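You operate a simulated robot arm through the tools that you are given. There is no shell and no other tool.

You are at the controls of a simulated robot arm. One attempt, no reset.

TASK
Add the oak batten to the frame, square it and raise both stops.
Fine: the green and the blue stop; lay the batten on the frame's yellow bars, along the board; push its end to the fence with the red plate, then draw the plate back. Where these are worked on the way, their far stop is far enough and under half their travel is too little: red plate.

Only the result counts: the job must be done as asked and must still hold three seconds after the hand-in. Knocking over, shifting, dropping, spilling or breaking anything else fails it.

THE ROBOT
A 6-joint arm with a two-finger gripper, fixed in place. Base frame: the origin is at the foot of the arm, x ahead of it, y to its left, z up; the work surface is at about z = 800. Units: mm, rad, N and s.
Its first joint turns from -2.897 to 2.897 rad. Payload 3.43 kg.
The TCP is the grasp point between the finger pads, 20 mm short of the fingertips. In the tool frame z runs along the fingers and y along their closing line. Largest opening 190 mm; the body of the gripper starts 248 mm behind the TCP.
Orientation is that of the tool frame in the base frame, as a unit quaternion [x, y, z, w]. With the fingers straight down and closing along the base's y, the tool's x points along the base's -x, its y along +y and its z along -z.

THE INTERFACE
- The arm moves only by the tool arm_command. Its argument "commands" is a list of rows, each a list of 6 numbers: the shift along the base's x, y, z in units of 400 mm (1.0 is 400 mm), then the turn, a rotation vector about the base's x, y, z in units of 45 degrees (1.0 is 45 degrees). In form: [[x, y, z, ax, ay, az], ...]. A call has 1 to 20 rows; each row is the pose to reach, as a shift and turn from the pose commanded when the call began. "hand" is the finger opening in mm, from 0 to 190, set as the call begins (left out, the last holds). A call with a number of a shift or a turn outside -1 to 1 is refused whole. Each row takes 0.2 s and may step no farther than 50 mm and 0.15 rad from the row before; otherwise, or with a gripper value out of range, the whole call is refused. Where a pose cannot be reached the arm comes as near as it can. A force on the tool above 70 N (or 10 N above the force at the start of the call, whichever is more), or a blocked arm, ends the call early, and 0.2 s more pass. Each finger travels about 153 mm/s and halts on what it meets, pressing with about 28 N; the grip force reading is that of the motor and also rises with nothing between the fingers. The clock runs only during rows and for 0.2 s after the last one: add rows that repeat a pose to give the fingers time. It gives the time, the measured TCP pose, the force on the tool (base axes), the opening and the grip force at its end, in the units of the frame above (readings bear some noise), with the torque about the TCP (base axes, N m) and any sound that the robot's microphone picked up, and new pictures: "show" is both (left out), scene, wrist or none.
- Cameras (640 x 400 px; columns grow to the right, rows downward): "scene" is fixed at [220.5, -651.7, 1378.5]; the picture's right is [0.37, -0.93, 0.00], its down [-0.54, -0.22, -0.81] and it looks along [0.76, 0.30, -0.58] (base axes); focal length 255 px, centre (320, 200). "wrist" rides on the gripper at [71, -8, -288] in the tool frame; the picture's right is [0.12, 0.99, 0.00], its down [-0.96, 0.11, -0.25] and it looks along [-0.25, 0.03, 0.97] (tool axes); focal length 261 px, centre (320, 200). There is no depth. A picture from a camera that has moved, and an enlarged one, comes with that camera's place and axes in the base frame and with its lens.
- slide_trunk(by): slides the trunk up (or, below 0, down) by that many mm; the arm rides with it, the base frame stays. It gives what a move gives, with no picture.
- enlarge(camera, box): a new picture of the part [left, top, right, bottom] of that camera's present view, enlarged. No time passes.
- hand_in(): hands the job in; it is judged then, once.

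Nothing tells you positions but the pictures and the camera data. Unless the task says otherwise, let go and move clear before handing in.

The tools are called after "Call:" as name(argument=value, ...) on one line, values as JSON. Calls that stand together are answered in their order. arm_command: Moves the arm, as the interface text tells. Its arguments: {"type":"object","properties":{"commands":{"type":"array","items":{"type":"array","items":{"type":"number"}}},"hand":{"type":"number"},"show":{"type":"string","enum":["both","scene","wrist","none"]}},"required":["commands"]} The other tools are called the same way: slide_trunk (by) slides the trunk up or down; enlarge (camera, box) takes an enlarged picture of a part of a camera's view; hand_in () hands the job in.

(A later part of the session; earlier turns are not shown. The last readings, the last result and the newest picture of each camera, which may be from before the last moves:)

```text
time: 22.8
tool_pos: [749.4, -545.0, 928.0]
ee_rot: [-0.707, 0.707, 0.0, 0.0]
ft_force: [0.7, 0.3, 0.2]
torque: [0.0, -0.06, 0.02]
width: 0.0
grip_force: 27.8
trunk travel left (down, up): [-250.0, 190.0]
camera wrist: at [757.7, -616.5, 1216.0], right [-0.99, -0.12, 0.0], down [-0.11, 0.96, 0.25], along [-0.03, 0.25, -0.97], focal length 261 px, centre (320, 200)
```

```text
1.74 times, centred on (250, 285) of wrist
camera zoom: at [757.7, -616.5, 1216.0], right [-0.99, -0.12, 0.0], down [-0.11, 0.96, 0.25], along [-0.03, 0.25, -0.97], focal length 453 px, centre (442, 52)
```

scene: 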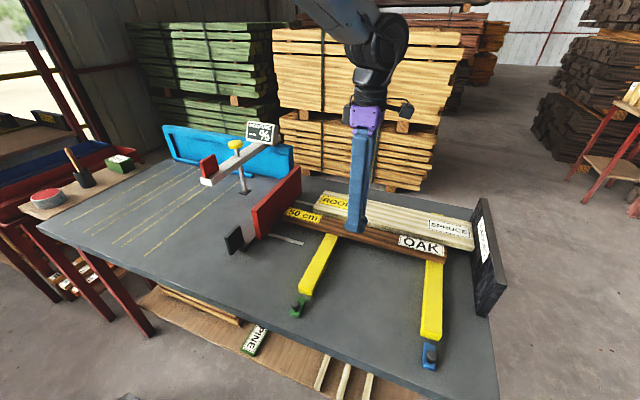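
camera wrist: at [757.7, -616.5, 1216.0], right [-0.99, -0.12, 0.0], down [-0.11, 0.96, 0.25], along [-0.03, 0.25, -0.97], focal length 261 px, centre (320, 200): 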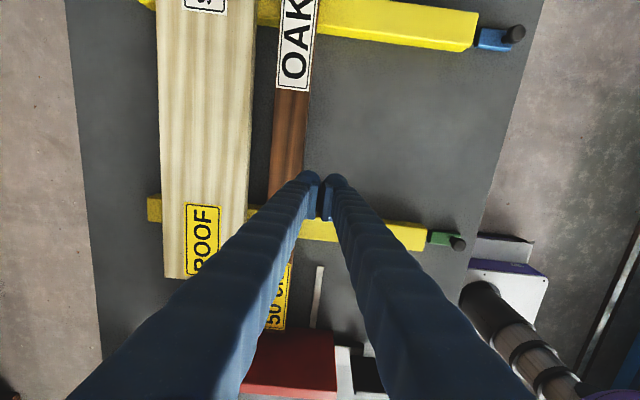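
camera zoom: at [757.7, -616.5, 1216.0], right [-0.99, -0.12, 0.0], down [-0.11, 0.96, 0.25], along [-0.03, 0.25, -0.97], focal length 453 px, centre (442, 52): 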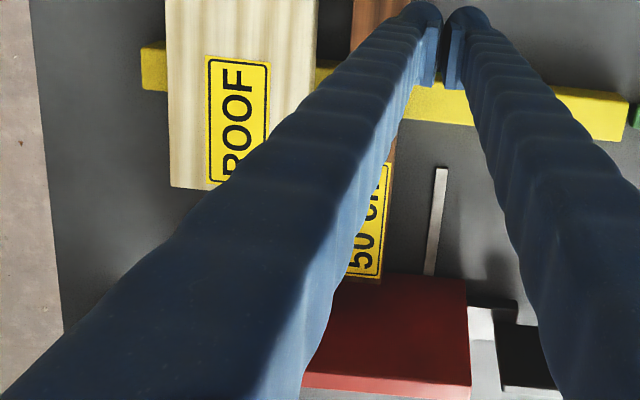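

The gap is about 30 mm and the batten is parallel to the board. I'm descending on the near side of the batten's centre and nudging it slowly in +x.

Call:
arm_command(commands=[[0, 0, -0.06, 0, 0, 0], [0, 0, -0.13, 0, 0, 0], [0, 0, -0.175, 0, 0, 0], [0, 0, -0.175, 0, 0, 0], [0.01, 0, -0.175, 0, 0, 0], [0.02, 0, -0.175, 0, 0, 0], [0.027, 0, -0.175, 0, 0, 0], [0.034, 0, -0.175, 0, 0, 0], [0.041, 0, -0.175, 0, 0, 0], [0.048, 0, -0.175, 0, 0, 0], [0.055, 0, -0.175, 0, 0, 0], [0.062, 0, -0.175, 0, 0, 0], [0.069, 0, -0.175, 0, 0, 0], [0.075, 0, -0.175, 0, 0, 0], [0.075, 0, -0.175, 0, 0, 0]], hand=0, show="both")

```text
time: 24.2
tool_pos: [752.6, -547.6, 866.3]
ee_rot: [0.707, -0.707, 0.002, 0.001]
ft_force: [-2.5, -3.5, 25.1]
torque: [0.1, -0.76, -0.03]
width: 0.0
grip_force: 28.2
trunk travel left (down, up): [-250.0, 190.0]
stopped in row 6: the force on the tool passed its limit at 72 N (the readings are from after the stop); the commanded pose is now the measured one
camera wrist: at [761.5, -618.0, 1154.3], right [-0.99, -0.12, 0.0], down [-0.12, 0.96, 0.24], along [-0.03, 0.24, -0.97], focal length 261 px, centre (320, 200)
```

scene: 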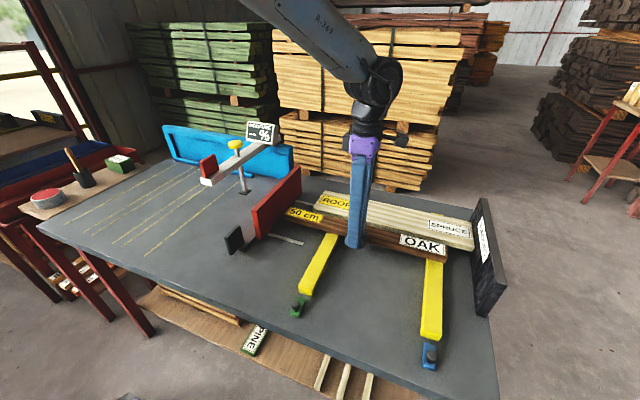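
wrist: 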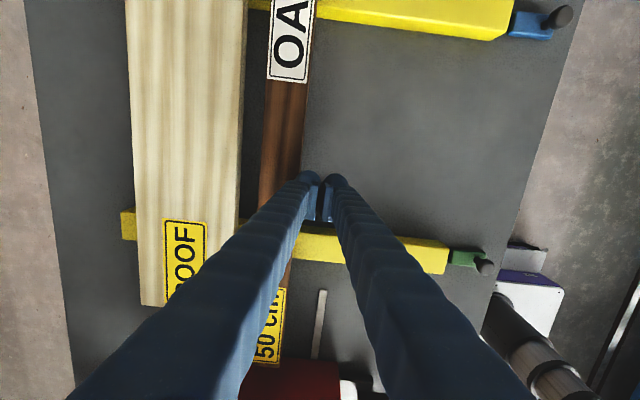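

The descent stopped on contact, with about 25 N upward and a contact point about 30 mm to the +x side. I'll look closely before moving again.

Call:
enlarge(camera="wrist", box=[230, 130, 390, 260])

Call:
enlarge(camera="scene", box=[300, 180, 420, 270])

Call:
enlarge(camera="wrist", box=[100, 0, 340, 200])

```text
3.08 times, centred on (310, 195) of wrist
camera zoom: at [761.5, -618.0, 1154.3], right [-0.99, -0.12, 0.0], down [-0.12, 0.96, 0.24], along [-0.03, 0.24, -0.97], focal length 802 px, centre (351, 215)
```

zoom: 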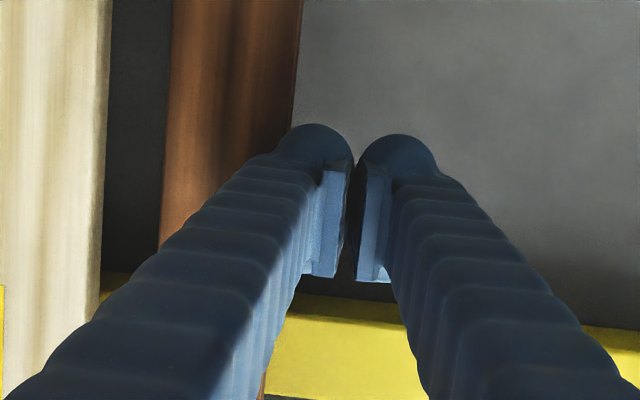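

```text
4.44 times, centred on (360, 225) of scene
camera zoom: at [220.5, -651.7, 1378.5], right [0.37, -0.93, 0.0], down [-0.54, -0.22, -0.81], along [0.76, 0.3, -0.58], focal length 1134 px, centre (142, 89)
```

zoom: 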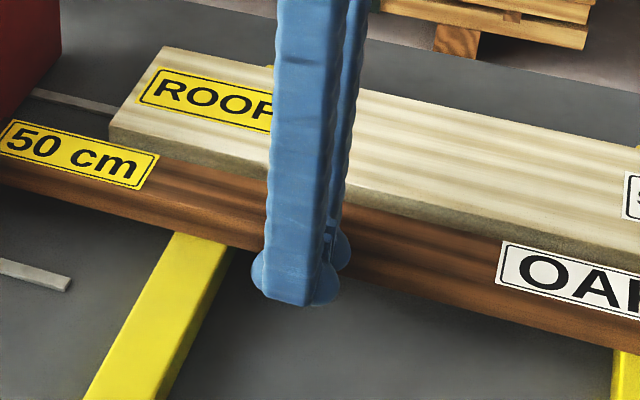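

```text
2.00 times, centred on (220, 100) of wrist
camera zoom: at [761.5, -618.0, 1154.3], right [-0.99, -0.12, 0.0], down [-0.12, 0.96, 0.24], along [-0.03, 0.24, -0.97], focal length 521 px, centre (520, 400)
```

zoom: 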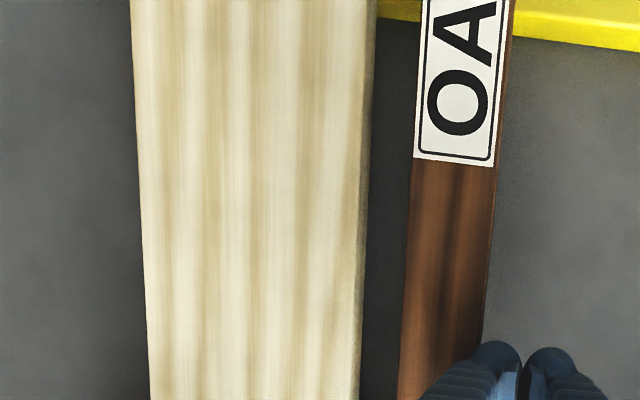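

The fingers turn out to be about 29 mm thick at the tip, so the outer side came down on the batten's top edge. I'm lifting straight up to relieve it and then checking that the batten hasn't moved.

Call:
arm_command(commands=[[0, 0, 0.02, 0, 0, 0], [0, 0, 0.06, 0, 0, 0], [-0.02, 0, 0.1, 0, 0, 0], [-0.05, 0, 0.15, 0, 0, 0], [-0.05, 0, 0.15, 0, 0, 0]], hand=0, show="both")

```text
time: 25.4
tool_pos: [733.0, -546.4, 919.8]
ee_rot: [0.707, -0.707, -0.001, 0.0]
ft_force: [-0.1, 1.3, 0.0]
torque: [-0.04, -0.02, -0.02]
width: 0.0
grip_force: 27.9
trunk travel left (down, up): [-250.0, 190.0]
camera wrist: at [742.1, -618.0, 1207.9], right [-0.99, -0.12, 0.0], down [-0.11, 0.96, 0.25], along [-0.03, 0.25, -0.97], focal length 261 px, centre (320, 200)
```

scene: 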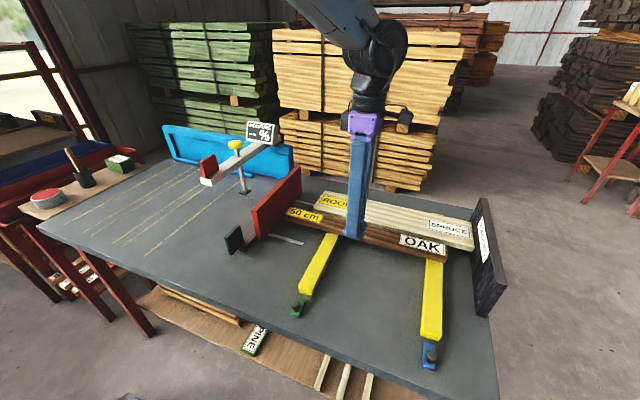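
wrist: 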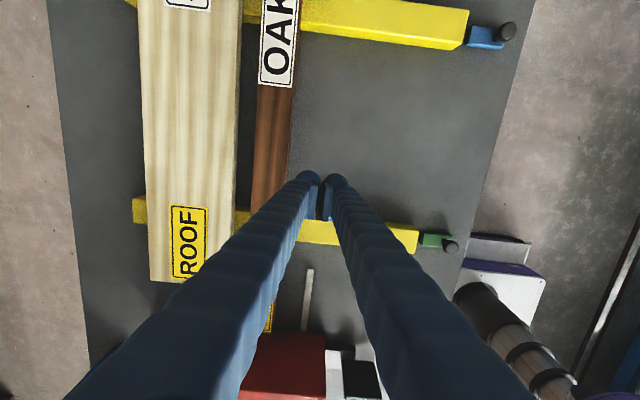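

Call:
enlarge(camera="wrist", box=[130, 0, 330, 200])

Call:
enlarge(camera="scene", box=[280, 180, 500, 290])

```text
2.00 times, centred on (230, 100) of wrist
camera zoom: at [742.1, -618.0, 1207.9], right [-0.99, -0.12, 0.0], down [-0.11, 0.96, 0.25], along [-0.03, 0.25, -0.97], focal length 521 px, centre (500, 400)
```

zoom: 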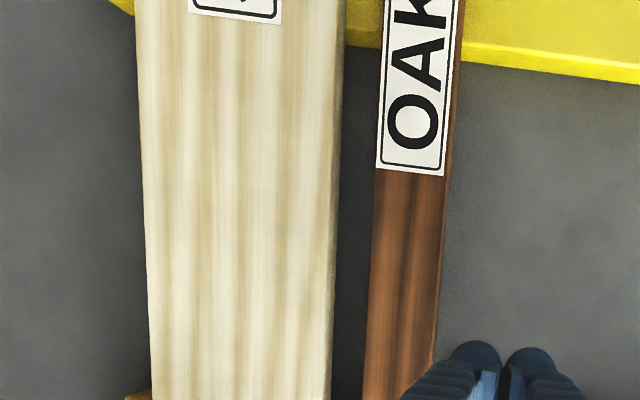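

```text
2.91 times, centred on (390, 235) of scene
camera zoom: at [220.5, -651.7, 1378.5], right [0.37, -0.93, 0.0], down [-0.54, -0.22, -0.81], along [0.76, 0.3, -0.58], focal length 742 px, centre (116, 98)
```

zoom: 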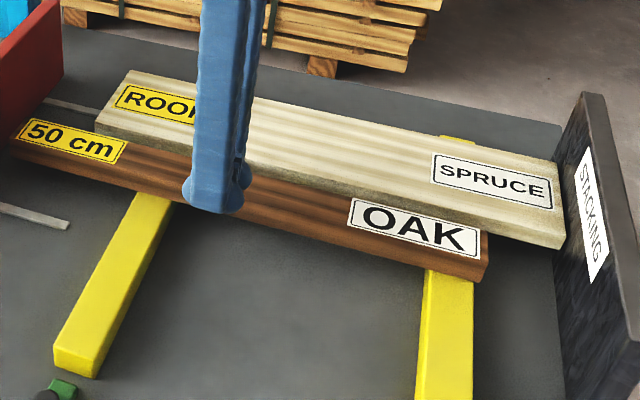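

The batten shifted about 3 mm toward the board and stayed parallel, leaving a gap of about 26 mm. I'm descending again with enough clearance for the finger thickness and pushing slowly.

Call:
arm_command(commands=[[0, 0, -0.06, 0, 0, 0], [0, 0, -0.13, 0, 0, 0], [0, 0, -0.175, 0, 0, 0], [0, 0, -0.175, 0, 0, 0], [0.02, 0, -0.175, 0, 0, 0], [0.035, 0, -0.175, 0, 0, 0], [0.042, 0, -0.175, 0, 0, 0], [0.049, 0, -0.175, 0, 0, 0], [0.056, 0, -0.175, 0, 0, 0], [0.063, 0, -0.175, 0, 0, 0], [0.07, 0, -0.175, 0, 0, 0], [0.076, 0, -0.175, 0, 0, 0], [0.082, 0, -0.175, 0, 0, 0], [0.082, 0, -0.175, 0, 0, 0]], hand=0, show="both")

```text
time: 28.4
tool_pos: [765.7, -548.1, 851.9]
ee_rot: [-0.707, 0.708, 0.001, -0.001]
ft_force: [-2.1, 0.0, -0.2]
torque: [0.04, -0.01, 0.02]
width: 0.0
grip_force: 28.1
trunk travel left (down, up): [-250.0, 190.0]
camera wrist: at [775.5, -619.2, 1138.6], right [-0.99, -0.12, 0.0], down [-0.11, 0.96, 0.25], along [-0.03, 0.25, -0.97], focal length 261 px, centre (320, 200)
```

scene: 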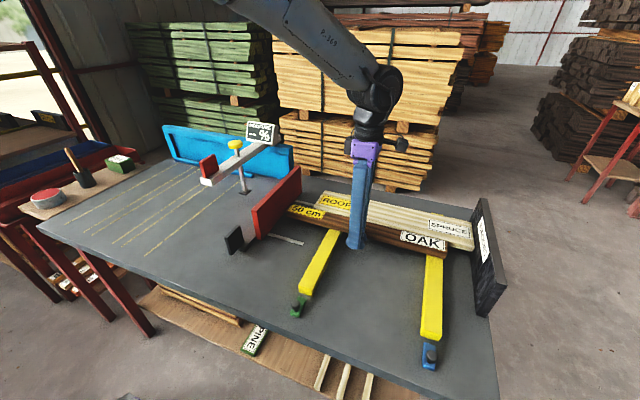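
wrist: 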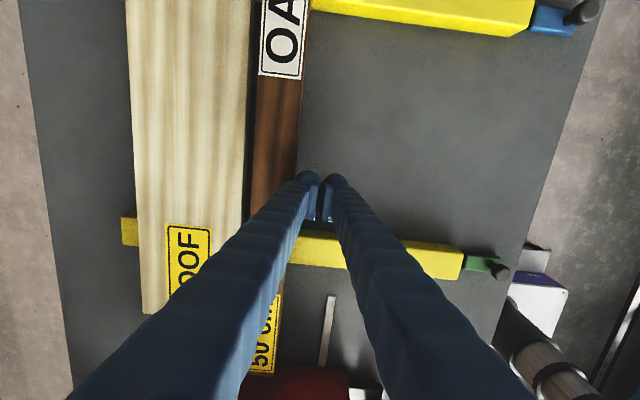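

Call:
enlarge(camera="wrist", box=[200, 0, 340, 190])

Call:
enlarge(camera="scene", box=[280, 180, 500, 290])

Call:
enlarge(camera="wrist", box=[120, 200, 340, 400])

```text
2.11 times, centred on (270, 95) of wrist
camera zoom: at [775.5, -619.2, 1138.6], right [-0.99, -0.12, 0.0], down [-0.11, 0.96, 0.25], along [-0.03, 0.25, -0.97], focal length 549 px, centre (425, 421)
```

zoom: 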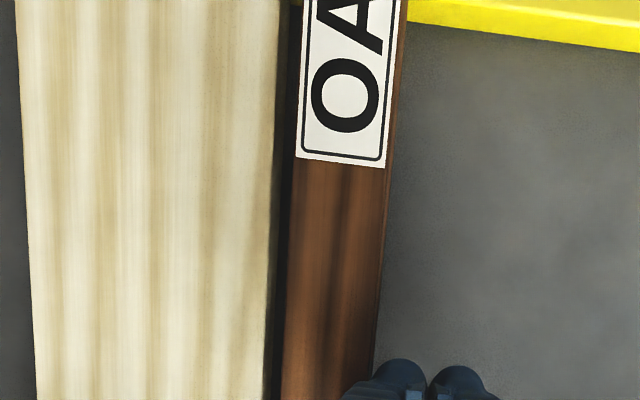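

```text
2.91 times, centred on (390, 235) of scene
camera zoom: at [220.5, -651.7, 1378.5], right [0.37, -0.93, 0.0], down [-0.54, -0.22, -0.81], along [0.76, 0.3, -0.58], focal length 742 px, centre (116, 98)
```

zoom: 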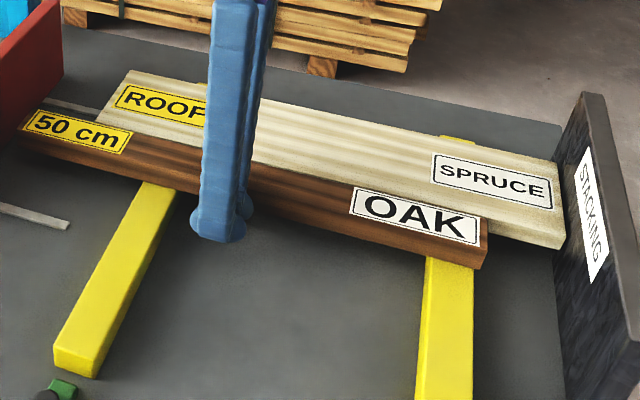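

```text
2.00 times, centred on (230, 300) of wrist
camera zoom: at [775.5, -619.2, 1138.6], right [-0.99, -0.12, 0.0], down [-0.11, 0.96, 0.25], along [-0.03, 0.25, -0.97], focal length 521 px, centre (500, 0)
```

zoom: 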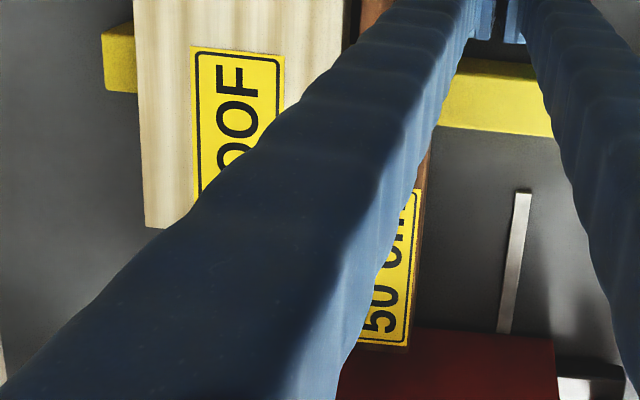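

The gap is now about 11 mm and still parallel. I'm nudging 6 mm more, then backing off and rising.

Call:
arm_command(commands=[[0.005, 0, 0, 0, 0, 0], [0.01, 0, 0, 0, 0, 0], [0.015, 0, 0, 0, 0, 0], [0.015, 0, 0, 0, 0, 0], [0.0, 0, 0, 0, 0, 0], [-0.04, 0, 0, 0, 0, 0], [-0.08, 0, 0.03, 0, 0, 0], [-0.08, 0, 0.1, 0, 0, 0], [-0.08, 0, 0.2, 0, 0, 0], [-0.08, 0, 0.3, 0, 0, 0], [-0.08, 0, 0.3, 0, 0, 0]], hand=0, show="both")

```text
time: 30.8
tool_pos: [733.9, -548.2, 971.3]
ee_rot: [-0.707, 0.707, 0.001, -0.001]
ft_force: [-0.9, 0.2, -0.7]
torque: [-0.03, 0.02, 0.02]
width: 0.3
grip_force: 27.8
trunk travel left (down, up): [-250.0, 190.0]
camera wrist: at [742.5, -619.1, 1259.1], right [-0.99, -0.12, 0.0], down [-0.11, 0.96, 0.25], along [-0.03, 0.24, -0.97], focal length 261 px, centre (320, 200)
```

scene: 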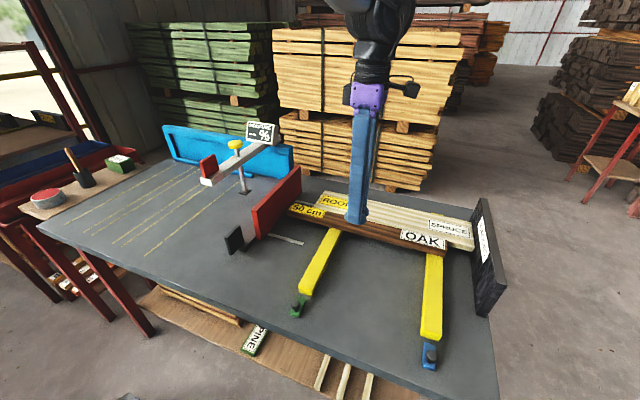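
wrist: 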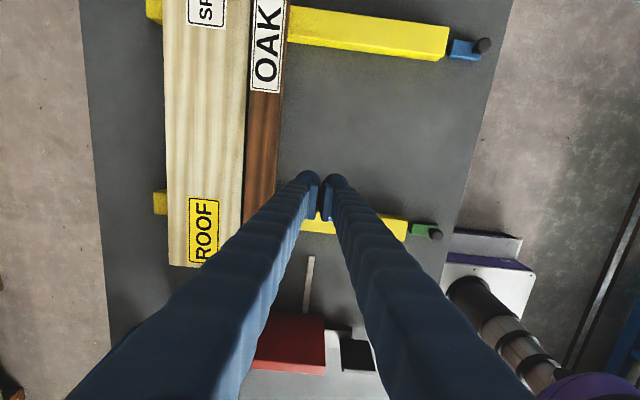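

The batten is now beside the board with a gap of about 5 mm. The red plate's black handle is a thin vertical plate at about x 596–653, y≈-225, z 825–895. I'm going there and turning the fingers back so they close along y.

Call:
arm_command(commands=[[-0.01, 0.03, 0.05, 0, 0, -0.05], [-0.025, 0.07, 0.1, 0, 0, -0.15], [-0.04, 0.12, 0.15, 0, 0, -0.28], [-0.06, 0.17, 0.15, 0, 0, -0.4], [-0.08, 0.22, 0.15, 0, 0, -0.53], [-0.1, 0.28, 0.15, 0, 0, -0.66], [-0.12, 0.34, 0.15, 0, 0, -0.8], [-0.13, 0.38, 0.15, 0, 0, -0.92], [-0.1375, 0.4, 0.15, 0, 0, -1.0], [-0.1375, 0.4, 0.15, 0, 0, -1.0]], hand=0, show="none")

Call:
arm_command(commands=[[-0.01, 0.03, 0, 0, 0, -0.05], [-0.025, 0.07, 0, 0, 0, -0.15], [-0.04, 0.12, 0, 0, 0, -0.28], [-0.06, 0.17, 0, 0, 0, -0.4], [-0.08, 0.22, 0, 0, 0, -0.53], [-0.1, 0.28, 0, 0, 0, -0.66], [-0.12, 0.34, 0, 0, 0, -0.8], [-0.13, 0.38, 0, 0, 0, -0.92], [-0.1375, 0.4075, 0, 0, 0, -1.0], [-0.1375, 0.4075, 0, 0, 0, -1.0]], hand=80, show="both")

```text
time: 33.0
tool_pos: [680.2, -384.7, 1031.3]
ee_rot: [-0.382, 0.924, 0.001, -0.001]
ft_force: [-0.1, 0.0, 0.3]
torque: [-0.05, -0.04, 0.02]
width: 0.0
grip_force: 28.3
trunk travel left (down, up): [-250.0, 190.0]
```

```text
time: 35.2
tool_pos: [622.5, -224.7, 1032.0]
ee_rot: [0.001, 1.0, 0.001, -0.002]
ft_force: [0.7, 0.4, -0.1]
torque: [-0.01, 0.0, -0.04]
width: 79.9
grip_force: 0.1
trunk travel left (down, up): [-250.0, 190.0]
camera wrist: at [553.2, -234.2, 1320.1], right [-0.12, 0.99, 0.0], down [0.96, 0.11, 0.25], along [0.24, 0.03, -0.97], focal length 261 px, centre (320, 200)
```

scene: 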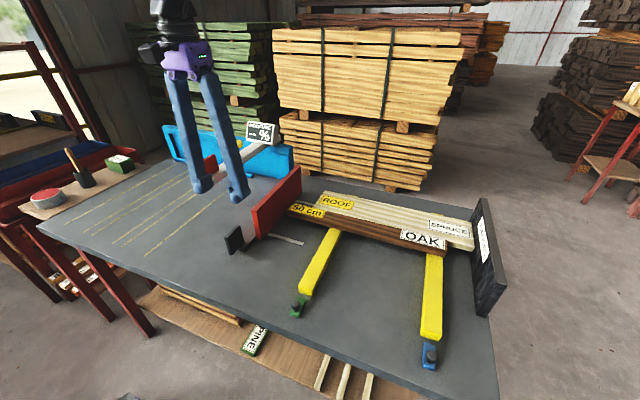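
wrist: 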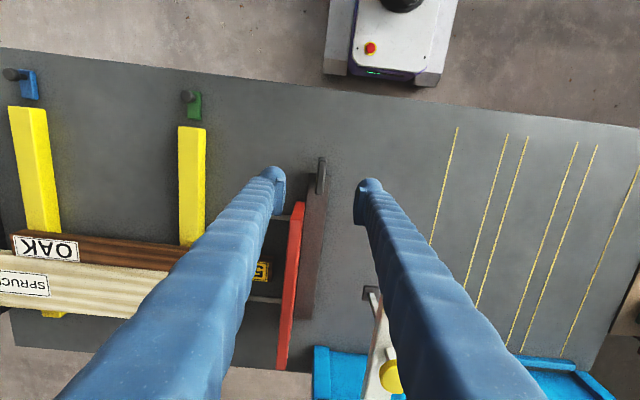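

Call:
enlarge(camera="wrist", box=[250, 140, 400, 260])

Call:
enlarge(camera="scene", box=[210, 150, 330, 270])

Call:
enlarge(camera="wrist", box=[0, 40, 260, 330])

```text
3.33 times, centred on (325, 200) of wrist
camera zoom: at [553.2, -234.2, 1320.1], right [-0.12, 0.99, 0.0], down [0.96, 0.11, 0.25], along [0.24, 0.03, -0.97], focal length 869 px, centre (303, 200)
```

zoom: 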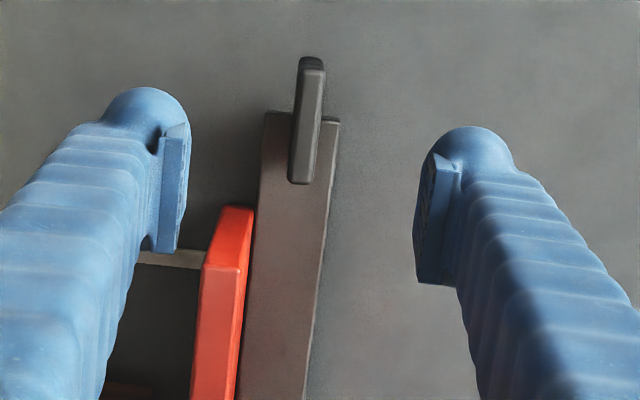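

```text
3.33 times, centred on (270, 210) of scene
camera zoom: at [220.5, -651.7, 1378.5], right [0.37, -0.93, 0.0], down [-0.54, -0.22, -0.81], along [0.76, 0.3, -0.58], focal length 851 px, centre (487, 167)
```

zoom: 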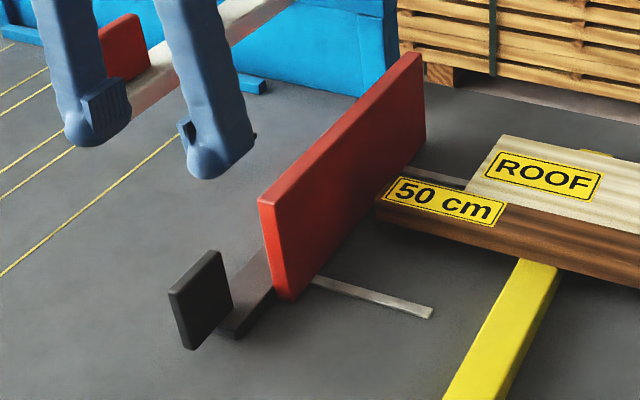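

```text
1.38 times, centred on (130, 185) of wrist
camera zoom: at [553.2, -234.2, 1320.1], right [-0.12, 0.99, 0.0], down [0.96, 0.11, 0.25], along [0.24, 0.03, -0.97], focal length 360 px, centre (582, 221)
```

zoom: 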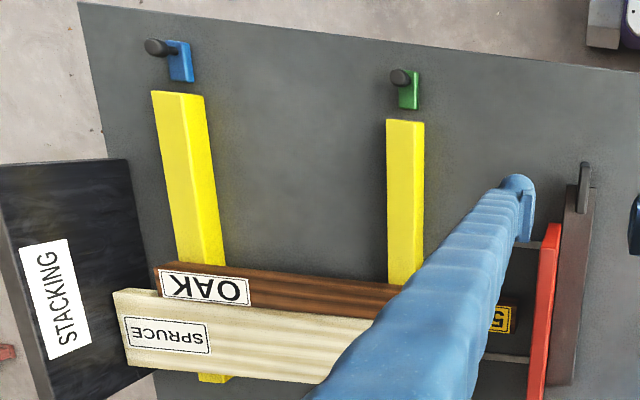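

The handle is centred under the gripper: y≈-224, about 12 mm thick, x 595–652, top z≈895. I'm descending to grip it.

Call:
arm_command(commands=[[0, 0, -0.08, 0, 0, 0], [0, 0, -0.18, 0, 0, 0], [0, 0, -0.28, 0, 0, 0], [0, 0, -0.36, 0, 0, 0], [0, 0, -0.4, 0, 0, 0], [0, 0, -0.4, 0, 0, 0]], hand=80, show="both")

```text
time: 36.6
tool_pos: [622.9, -224.2, 870.4]
ee_rot: [0.001, 1.0, 0.0, 0.0]
ft_force: [0.0, 0.3, 0.4]
torque: [-0.02, 0.01, -0.01]
width: 80.1
grip_force: 0.0
trunk travel left (down, up): [-250.0, 190.0]
camera wrist: at [552.4, -234.5, 1157.9], right [-0.12, 0.99, 0.0], down [0.96, 0.11, 0.25], along [0.24, 0.03, -0.97], focal length 261 px, centre (320, 200)
```

scene: 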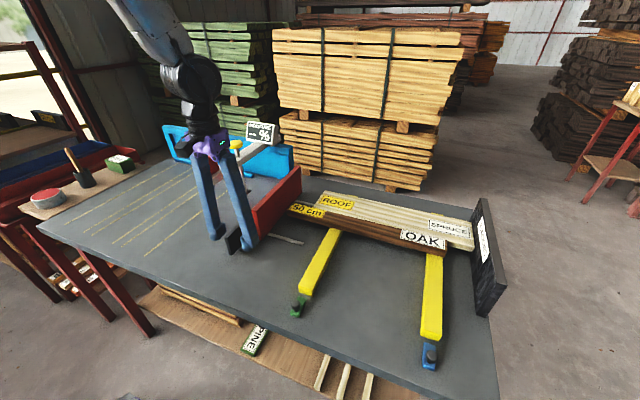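
wrist: 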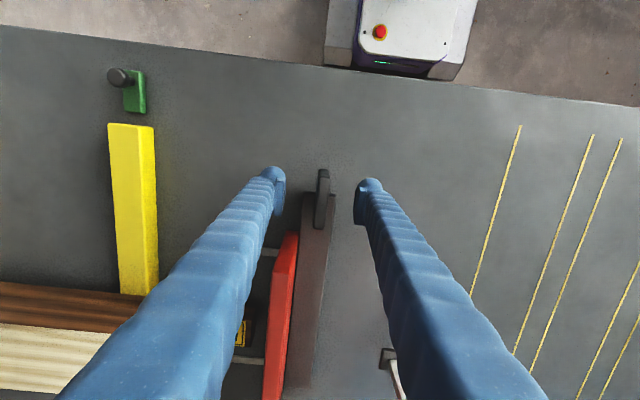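

The fingers straddle the handle. I'm closing on it.

Call:
arm_command(commands=[[0, 0, 0, 0, 0, 0], [0, 0, 0, 0, 0, 0], [0, 0, 0, 0, 0, 0], [0, 0, 0, 0, 0, 0]], hand=0, show="wrist")

```text
time: 37.6
tool_pos: [621.9, -224.1, 870.3]
ee_rot: [0.0, 1.0, 0.001, 0.0]
ft_force: [-1.0, -0.6, -2.8]
torque: [-0.03, 0.04, -0.01]
width: 12.8
grip_force: 45.2
trunk travel left (down, up): [-250.0, 190.0]
camera wrist: at [552.4, -234.5, 1157.9], right [-0.12, 0.99, 0.0], down [0.96, 0.11, 0.25], along [0.24, 0.03, -0.97], focal length 261 px, centre (320, 200)
```

wrist: 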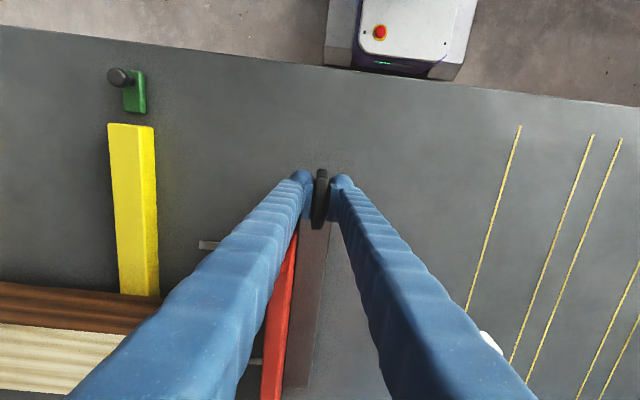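

The handle is gripped at 12.8 mm. I'm pushing the plate toward -y, 30 mm first to learn its free friction.

Call:
arm_command(commands=[[0, -0.0125, 0, 0, 0, 0], [0, -0.0275, 0, 0, 0, 0], [0, -0.0425, 0, 0, 0, 0], [0, -0.0575, 0, 0, 0, 0], [0, -0.0725, 0, 0, 0, 0], [0, -0.0725, 0, 0, 0, 0]], hand=0, show="both")

```text
time: 39.0
tool_pos: [622.2, -252.8, 870.1]
ee_rot: [0.0, 1.0, 0.001, -0.003]
ft_force: [-13.8, 3.5, -23.6]
torque: [0.01, 0.32, 0.03]
width: 13.1
grip_force: 45.0
trunk travel left (down, up): [-250.0, 190.0]
camera wrist: at [553.4, -263.0, 1158.2], right [-0.12, 0.99, 0.0], down [0.96, 0.11, 0.24], along [0.24, 0.03, -0.97], focal length 261 px, centre (320, 200)
```

scene: 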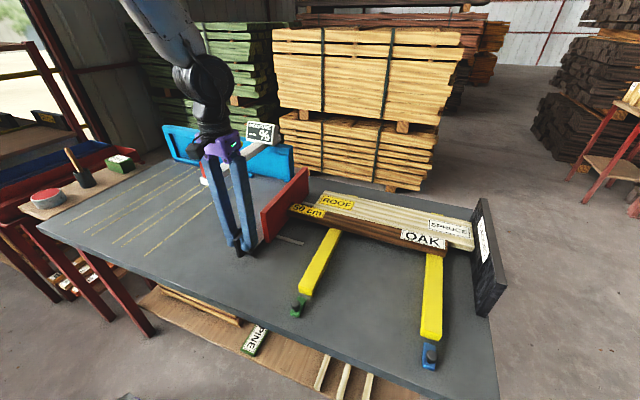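
wrist: 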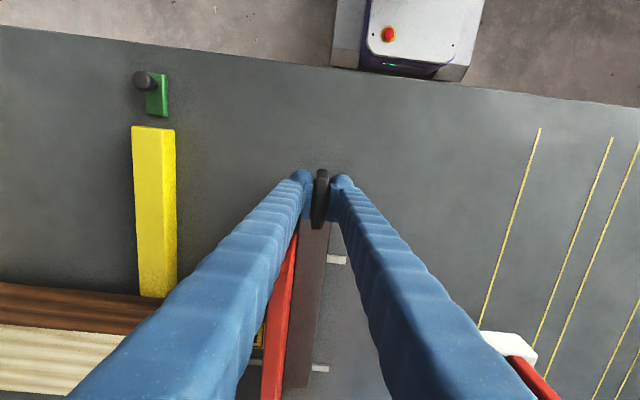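

The plate slid 29 mm with low friction, but clamping builds up side load on the guide. I'm loosening to 20 mm so the fingers only enclose the handle, then I'll keep pushing.

Call:
arm_command(commands=[[0, 0, 0, 0, 0, 0], [0, -0.01, 0, 0, 0, 0], [0, -0.02, 0, 0, 0, 0], [0, -0.035, 0, 0, 0, 0], [0, -0.05, 0, 0, 0, 0], [0, -0.065, 0, 0, 0, 0], [0, -0.08, 0, 0, 0, 0], [0, -0.095, 0, 0, 0, 0], [0, -0.11, 0, 0, 0, 0], [0, -0.125, 0, 0, 0, 0], [0, -0.135, 0, 0, 0, 0], [0, -0.135, 0, 0, 0, 0]], hand=20, show="both")

```text
time: 41.6
tool_pos: [625.2, -307.9, 872.2]
ee_rot: [0.001, 1.0, 0.001, -0.001]
ft_force: [1.2, 2.4, 0.9]
torque: [0.06, -0.02, -0.04]
width: 21.2
grip_force: 1.2
trunk travel left (down, up): [-250.0, 190.0]
camera wrist: at [554.1, -317.7, 1159.4], right [-0.12, 0.99, 0.0], down [0.96, 0.11, 0.25], along [0.24, 0.03, -0.97], focal length 261 px, centre (320, 200)
```

scene: 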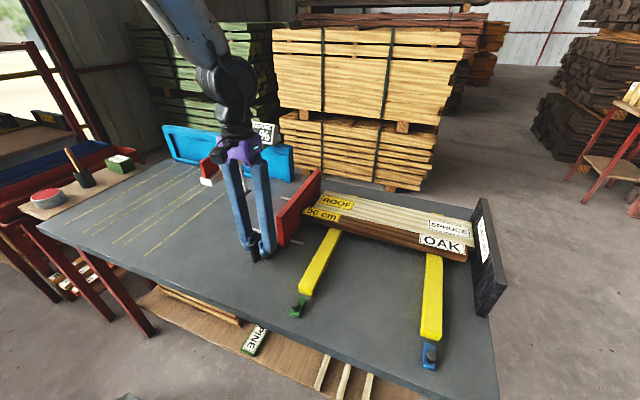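
wrist: 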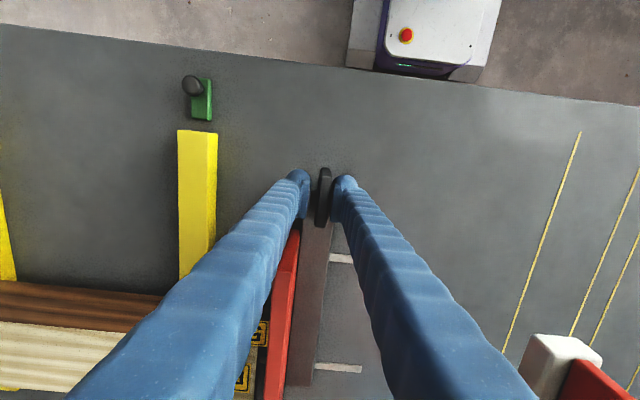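

The batten is moving with the plate. I'll check the remaining gap at the fence.

Call:
enlarge(camera="scene", box=[400, 190, 510, 290])

Call:
enlarge(camera="scene", box=[250, 160, 370, 270])

```text
4.00 times, centred on (455, 240) of scene
camera zoom: at [220.5, -651.7, 1378.5], right [0.37, -0.93, 0.0], down [-0.54, -0.22, -0.81], along [0.76, 0.3, -0.58], focal length 1021 px, centre (-220, 40)
```

zoom: 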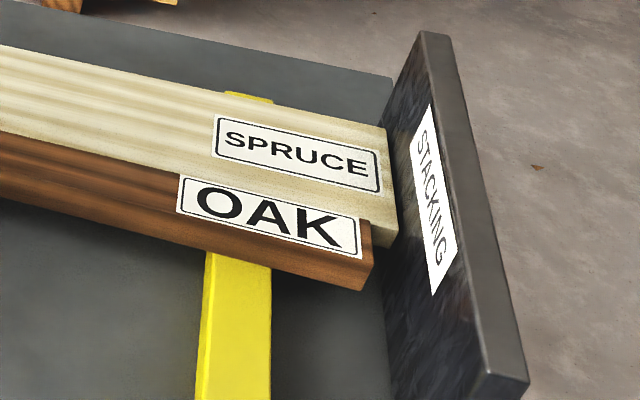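

```text
3.64 times, centred on (310, 215) of scene
camera zoom: at [220.5, -651.7, 1378.5], right [0.37, -0.93, 0.0], down [-0.54, -0.22, -0.81], along [0.76, 0.3, -0.58], focal length 928 px, centre (356, 146)
```

zoom: 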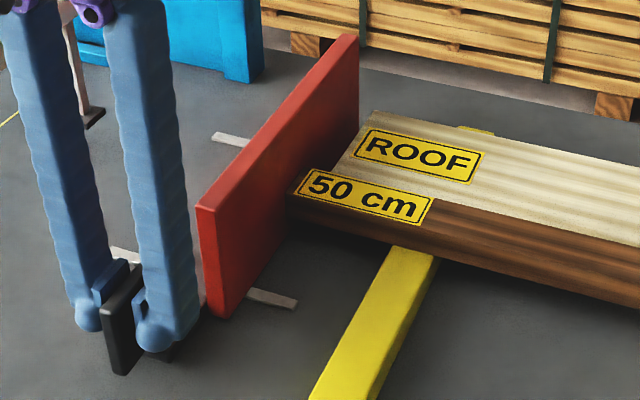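

About 20 mm remain to the fence. I'm continuing in finer steps.

Call:
arm_command(commands=[[0, -0.01, 0, 0, 0, 0], [0, -0.02, 0, 0, 0, 0], [0, -0.03, 0, 0, 0, 0], [0, -0.0375, 0, 0, 0, 0], [0, -0.0375, 0, 0, 0, 0]], hand=20, show="scene")

Call:
enlarge(camera="scene", box=[400, 190, 510, 290])

```text
time: 42.8
tool_pos: [624.1, -322.1, 872.2]
ee_rot: [0.001, 1.0, 0.001, -0.001]
ft_force: [-0.7, 2.1, -0.6]
torque: [-0.01, 0.07, 0.06]
width: 21.7
grip_force: 1.3
trunk travel left (down, up): [-250.0, 190.0]
```

scene: 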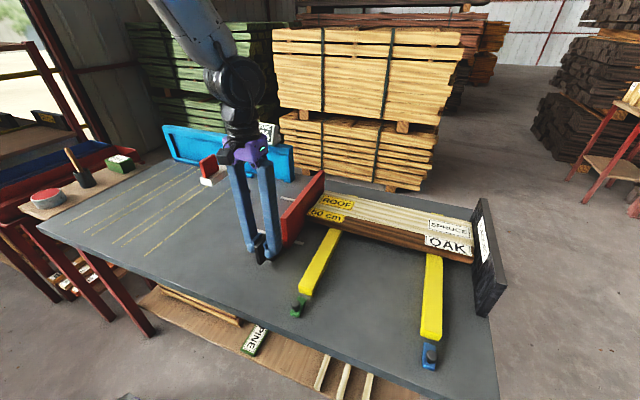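

```text
4.00 times, centred on (455, 240) of scene
camera zoom: at [220.5, -651.7, 1378.5], right [0.37, -0.93, 0.0], down [-0.54, -0.22, -0.81], along [0.76, 0.3, -0.58], focal length 1021 px, centre (-220, 40)
```

zoom: 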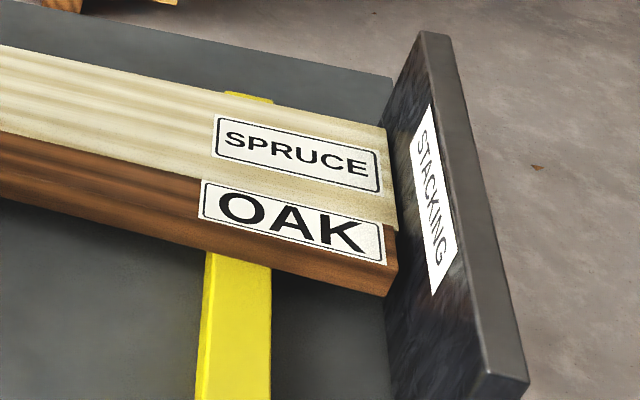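

Nearly at the fence. I'm advancing in tiny steps and watching for the force rise.

Call:
arm_command(commands=[[0, -0.004, 0, 0, 0, 0], [0, -0.008, 0, 0, 0, 0], [0, -0.008, 0, 0, 0, 0]], hand=20, show="none")

Call:
arm_command(commands=[[0, -0.004, 0, 0, 0, 0], [0, -0.006, 0, 0, 0, 0], [0, -0.006, 0, 0, 0, 0]], hand=20, show="scene")

Call:
enlarge(camera="scene", box=[400, 190, 510, 290])

```text
time: 43.6
tool_pos: [624.6, -326.2, 870.5]
ee_rot: [0.001, 1.0, 0.002, -0.001]
ft_force: [-1.4, 3.3, 1.5]
torque: [0.06, 0.0, 0.03]
width: 21.6
grip_force: 1.5
trunk travel left (down, up): [-250.0, 190.0]
```

```text
time: 44.4
tool_pos: [623.4, -327.5, 871.2]
ee_rot: [0.001, 1.0, 0.001, -0.001]
ft_force: [-0.2, 3.1, -1.3]
torque: [0.07, 0.03, -0.02]
width: 21.8
grip_force: 1.8
trunk travel left (down, up): [-250.0, 190.0]
```

scene: 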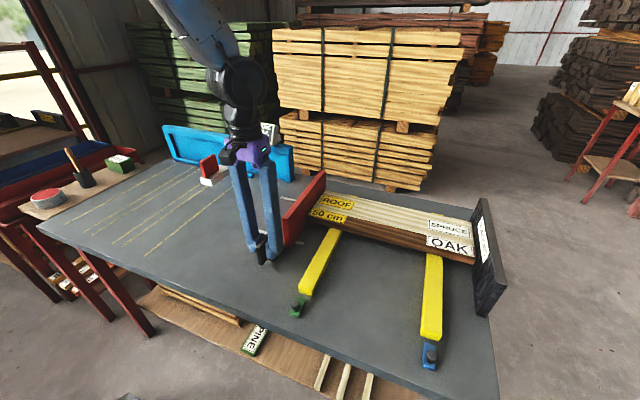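

```text
4.00 times, centred on (455, 240) of scene
camera zoom: at [220.5, -651.7, 1378.5], right [0.37, -0.93, 0.0], down [-0.54, -0.22, -0.81], along [0.76, 0.3, -0.58], focal length 1021 px, centre (-220, 40)
```

zoom: 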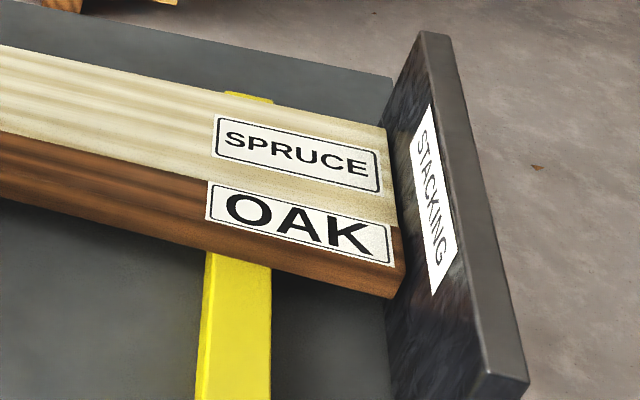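

The force is still only friction at about 3 N. I'm continuing millimetre by millimetre until it firms up against the fence.

Call:
arm_command(commands=[[0, -0.0025, 0, 0, 0, 0], [0, -0.005, 0, 0, 0, 0], [0, -0.005, 0, 0, 0, 0]], hand=20, show="none")

Call:
arm_command(commands=[[0, -0.0025, 0, 0, 0, 0], [0, -0.005, 0, 0, 0, 0], [0, -0.005, 0, 0, 0, 0]], hand=20, show="both")

Call:
enlarge(camera="scene", box=[400, 190, 510, 290])

Call:
enlarge(camera="scene", box=[250, 160, 370, 270])

```text
time: 45.2
tool_pos: [624.5, -329.9, 871.4]
ee_rot: [-0.001, 1.0, 0.001, -0.001]
ft_force: [1.0, 2.8, 0.2]
torque: [0.0, -0.01, 0.02]
width: 21.7
grip_force: 1.9
trunk travel left (down, up): [-250.0, 190.0]
```

```text
time: 46.0
tool_pos: [624.1, -331.2, 872.9]
ee_rot: [0.0, 1.0, 0.001, -0.001]
ft_force: [0.0, 3.1, 1.7]
torque: [0.05, -0.01, -0.02]
width: 22.4
grip_force: 1.8
trunk travel left (down, up): [-250.0, 190.0]
camera wrist: at [554.3, -341.4, 1159.3], right [-0.12, 0.99, 0.0], down [0.96, 0.11, 0.25], along [0.24, 0.03, -0.97], focal length 261 px, centre (320, 200)
```

scene: 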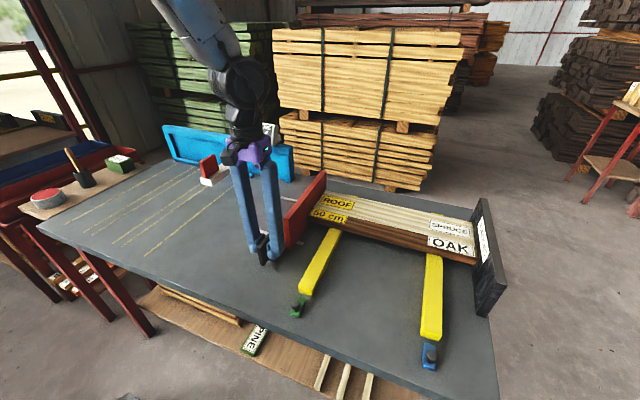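
wrist: 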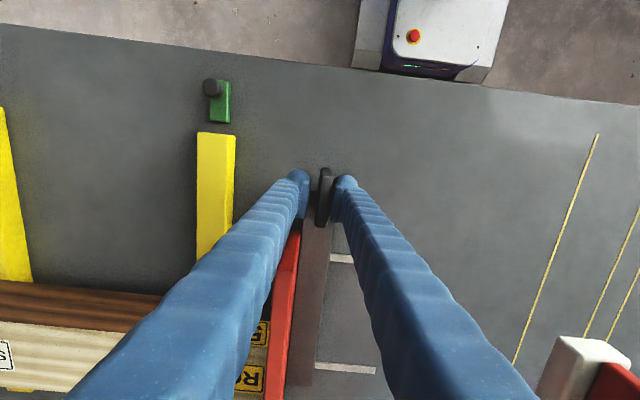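

```text
4.00 times, centred on (455, 240) of scene
camera zoom: at [220.5, -651.7, 1378.5], right [0.37, -0.93, 0.0], down [-0.54, -0.22, -0.81], along [0.76, 0.3, -0.58], focal length 1021 px, centre (-220, 40)
```

zoom: 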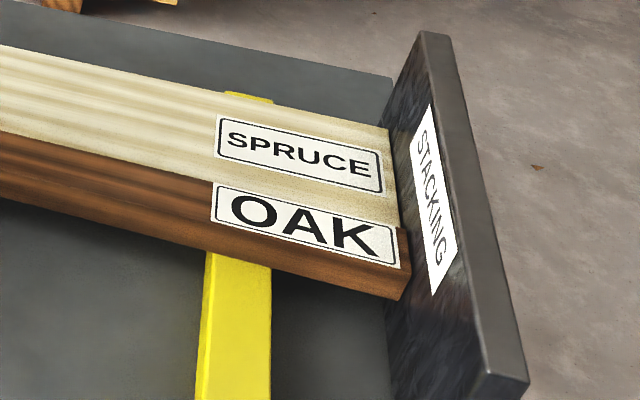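

```text
3.64 times, centred on (310, 215) of scene
camera zoom: at [220.5, -651.7, 1378.5], right [0.37, -0.93, 0.0], down [-0.54, -0.22, -0.81], along [0.76, 0.3, -0.58], focal length 928 px, centre (356, 146)
```

zoom: 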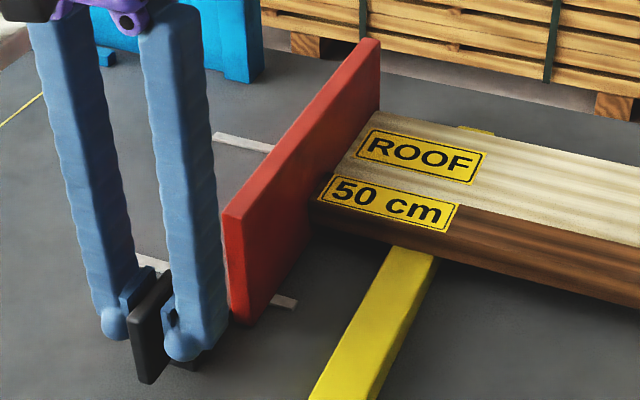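

The plate now also nudges the spruce board's end, so the two share nearly the same end line, and the force is still only friction. I'm continuing by 1 mm steps until it firms up at the fence.

Call:
arm_command(commands=[[0, -0.0025, 0, 0, 0, 0], [0, -0.005, 0, 0, 0, 0], [0, -0.005, 0, 0, 0, 0]], hand=20, show="scene")

Call:
enlarge(camera="scene", box=[425, 205, 505, 275])

Call:
enlarge(camera="scene", box=[300, 175, 380, 235])

```text
time: 46.8
tool_pos: [623.8, -333.0, 872.2]
ee_rot: [0.0, 1.0, 0.001, -0.001]
ft_force: [1.2, 9.2, 2.1]
torque: [0.09, 0.03, -0.02]
width: 25.1
grip_force: 4.5
trunk travel left (down, up): [-250.0, 190.0]
```

scene: 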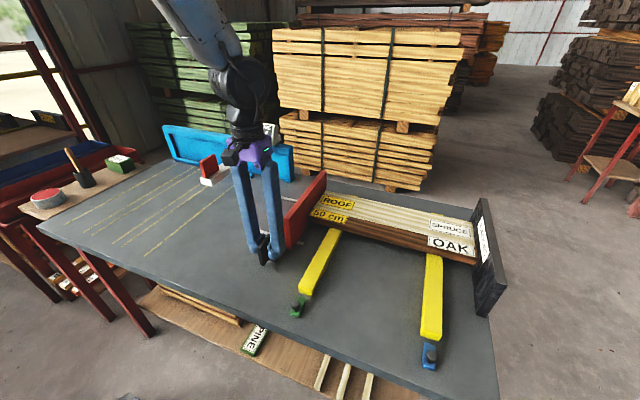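

```text
5.71 times, centred on (465, 240) of scene
camera zoom: at [220.5, -651.7, 1378.5], right [0.37, -0.93, 0.0], down [-0.54, -0.22, -0.81], along [0.76, 0.3, -0.58], focal length 1458 px, centre (-509, -29)
```

zoom: 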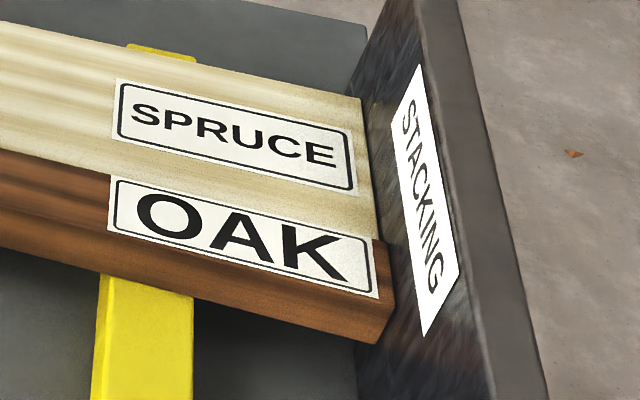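

```text
6.67 times, centred on (340, 205) of scene
camera zoom: at [220.5, -651.7, 1378.5], right [0.37, -0.93, 0.0], down [-0.54, -0.22, -0.81], along [0.76, 0.3, -0.58], focal length 1701 px, centre (187, 167)
```

zoom: 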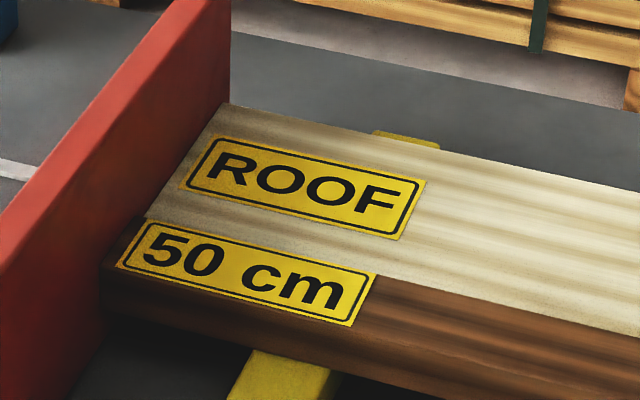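

Resistance has risen to 9 N and the fingers are being spread. I'll clamp the handle and press a little more to confirm solid contact with the fence.

Call:
arm_command(commands=[[0, 0, 0, 0, 0, 0], [0, 0, 0, 0, 0, 0], [0, -0.004, 0, 0, 0, 0], [0, -0.004, 0, 0, 0, 0]], hand=0, show="scene")

Call:
enlarge(camera="scene", box=[425, 205, 505, 275])

Call:
enlarge(camera="scene", box=[300, 175, 380, 235])

```text
time: 47.5
tool_pos: [625.3, -327.0, 871.2]
ee_rot: [0.001, 1.0, 0.002, -0.003]
ft_force: [5.7, 15.8, -1.2]
torque: [0.27, -0.77, -0.15]
width: 12.9
grip_force: 45.2
trunk travel left (down, up): [-250.0, 190.0]
stopped in row 3: the force on the tool passed its limit at 73 N (the readings are from after the stop); the commanded pose is now the measured one
```

scene: 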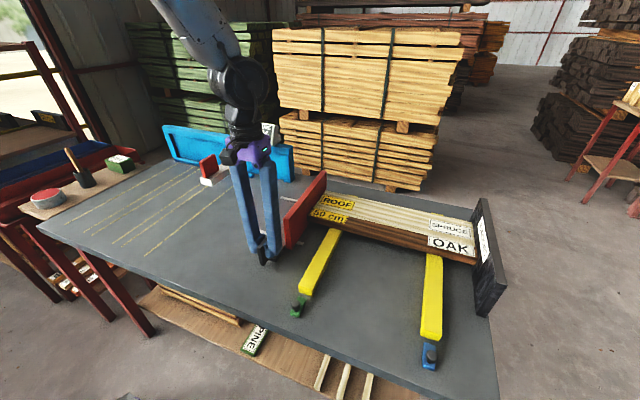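

```text
5.71 times, centred on (465, 240) of scene
camera zoom: at [220.5, -651.7, 1378.5], right [0.37, -0.93, 0.0], down [-0.54, -0.22, -0.81], along [0.76, 0.3, -0.58], focal length 1458 px, centre (-509, -29)
```

zoom: 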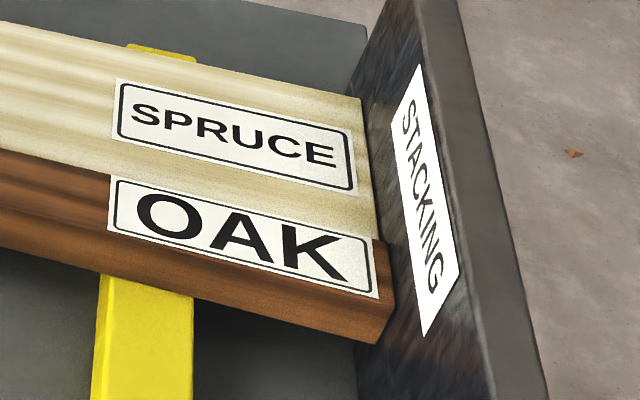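

```text
6.67 times, centred on (340, 205) of scene
camera zoom: at [220.5, -651.7, 1378.5], right [0.37, -0.93, 0.0], down [-0.54, -0.22, -0.81], along [0.76, 0.3, -0.58], focal length 1701 px, centre (187, 167)
```

zoom: 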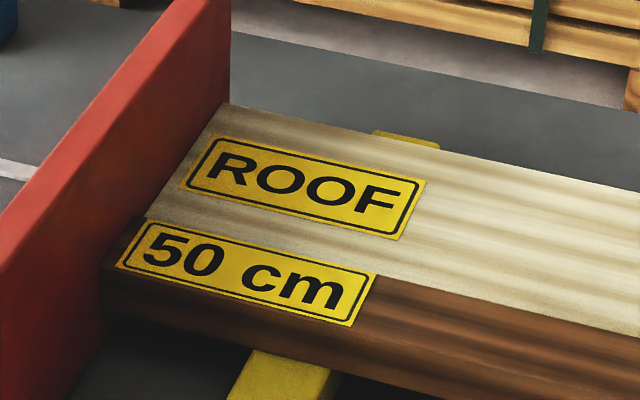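

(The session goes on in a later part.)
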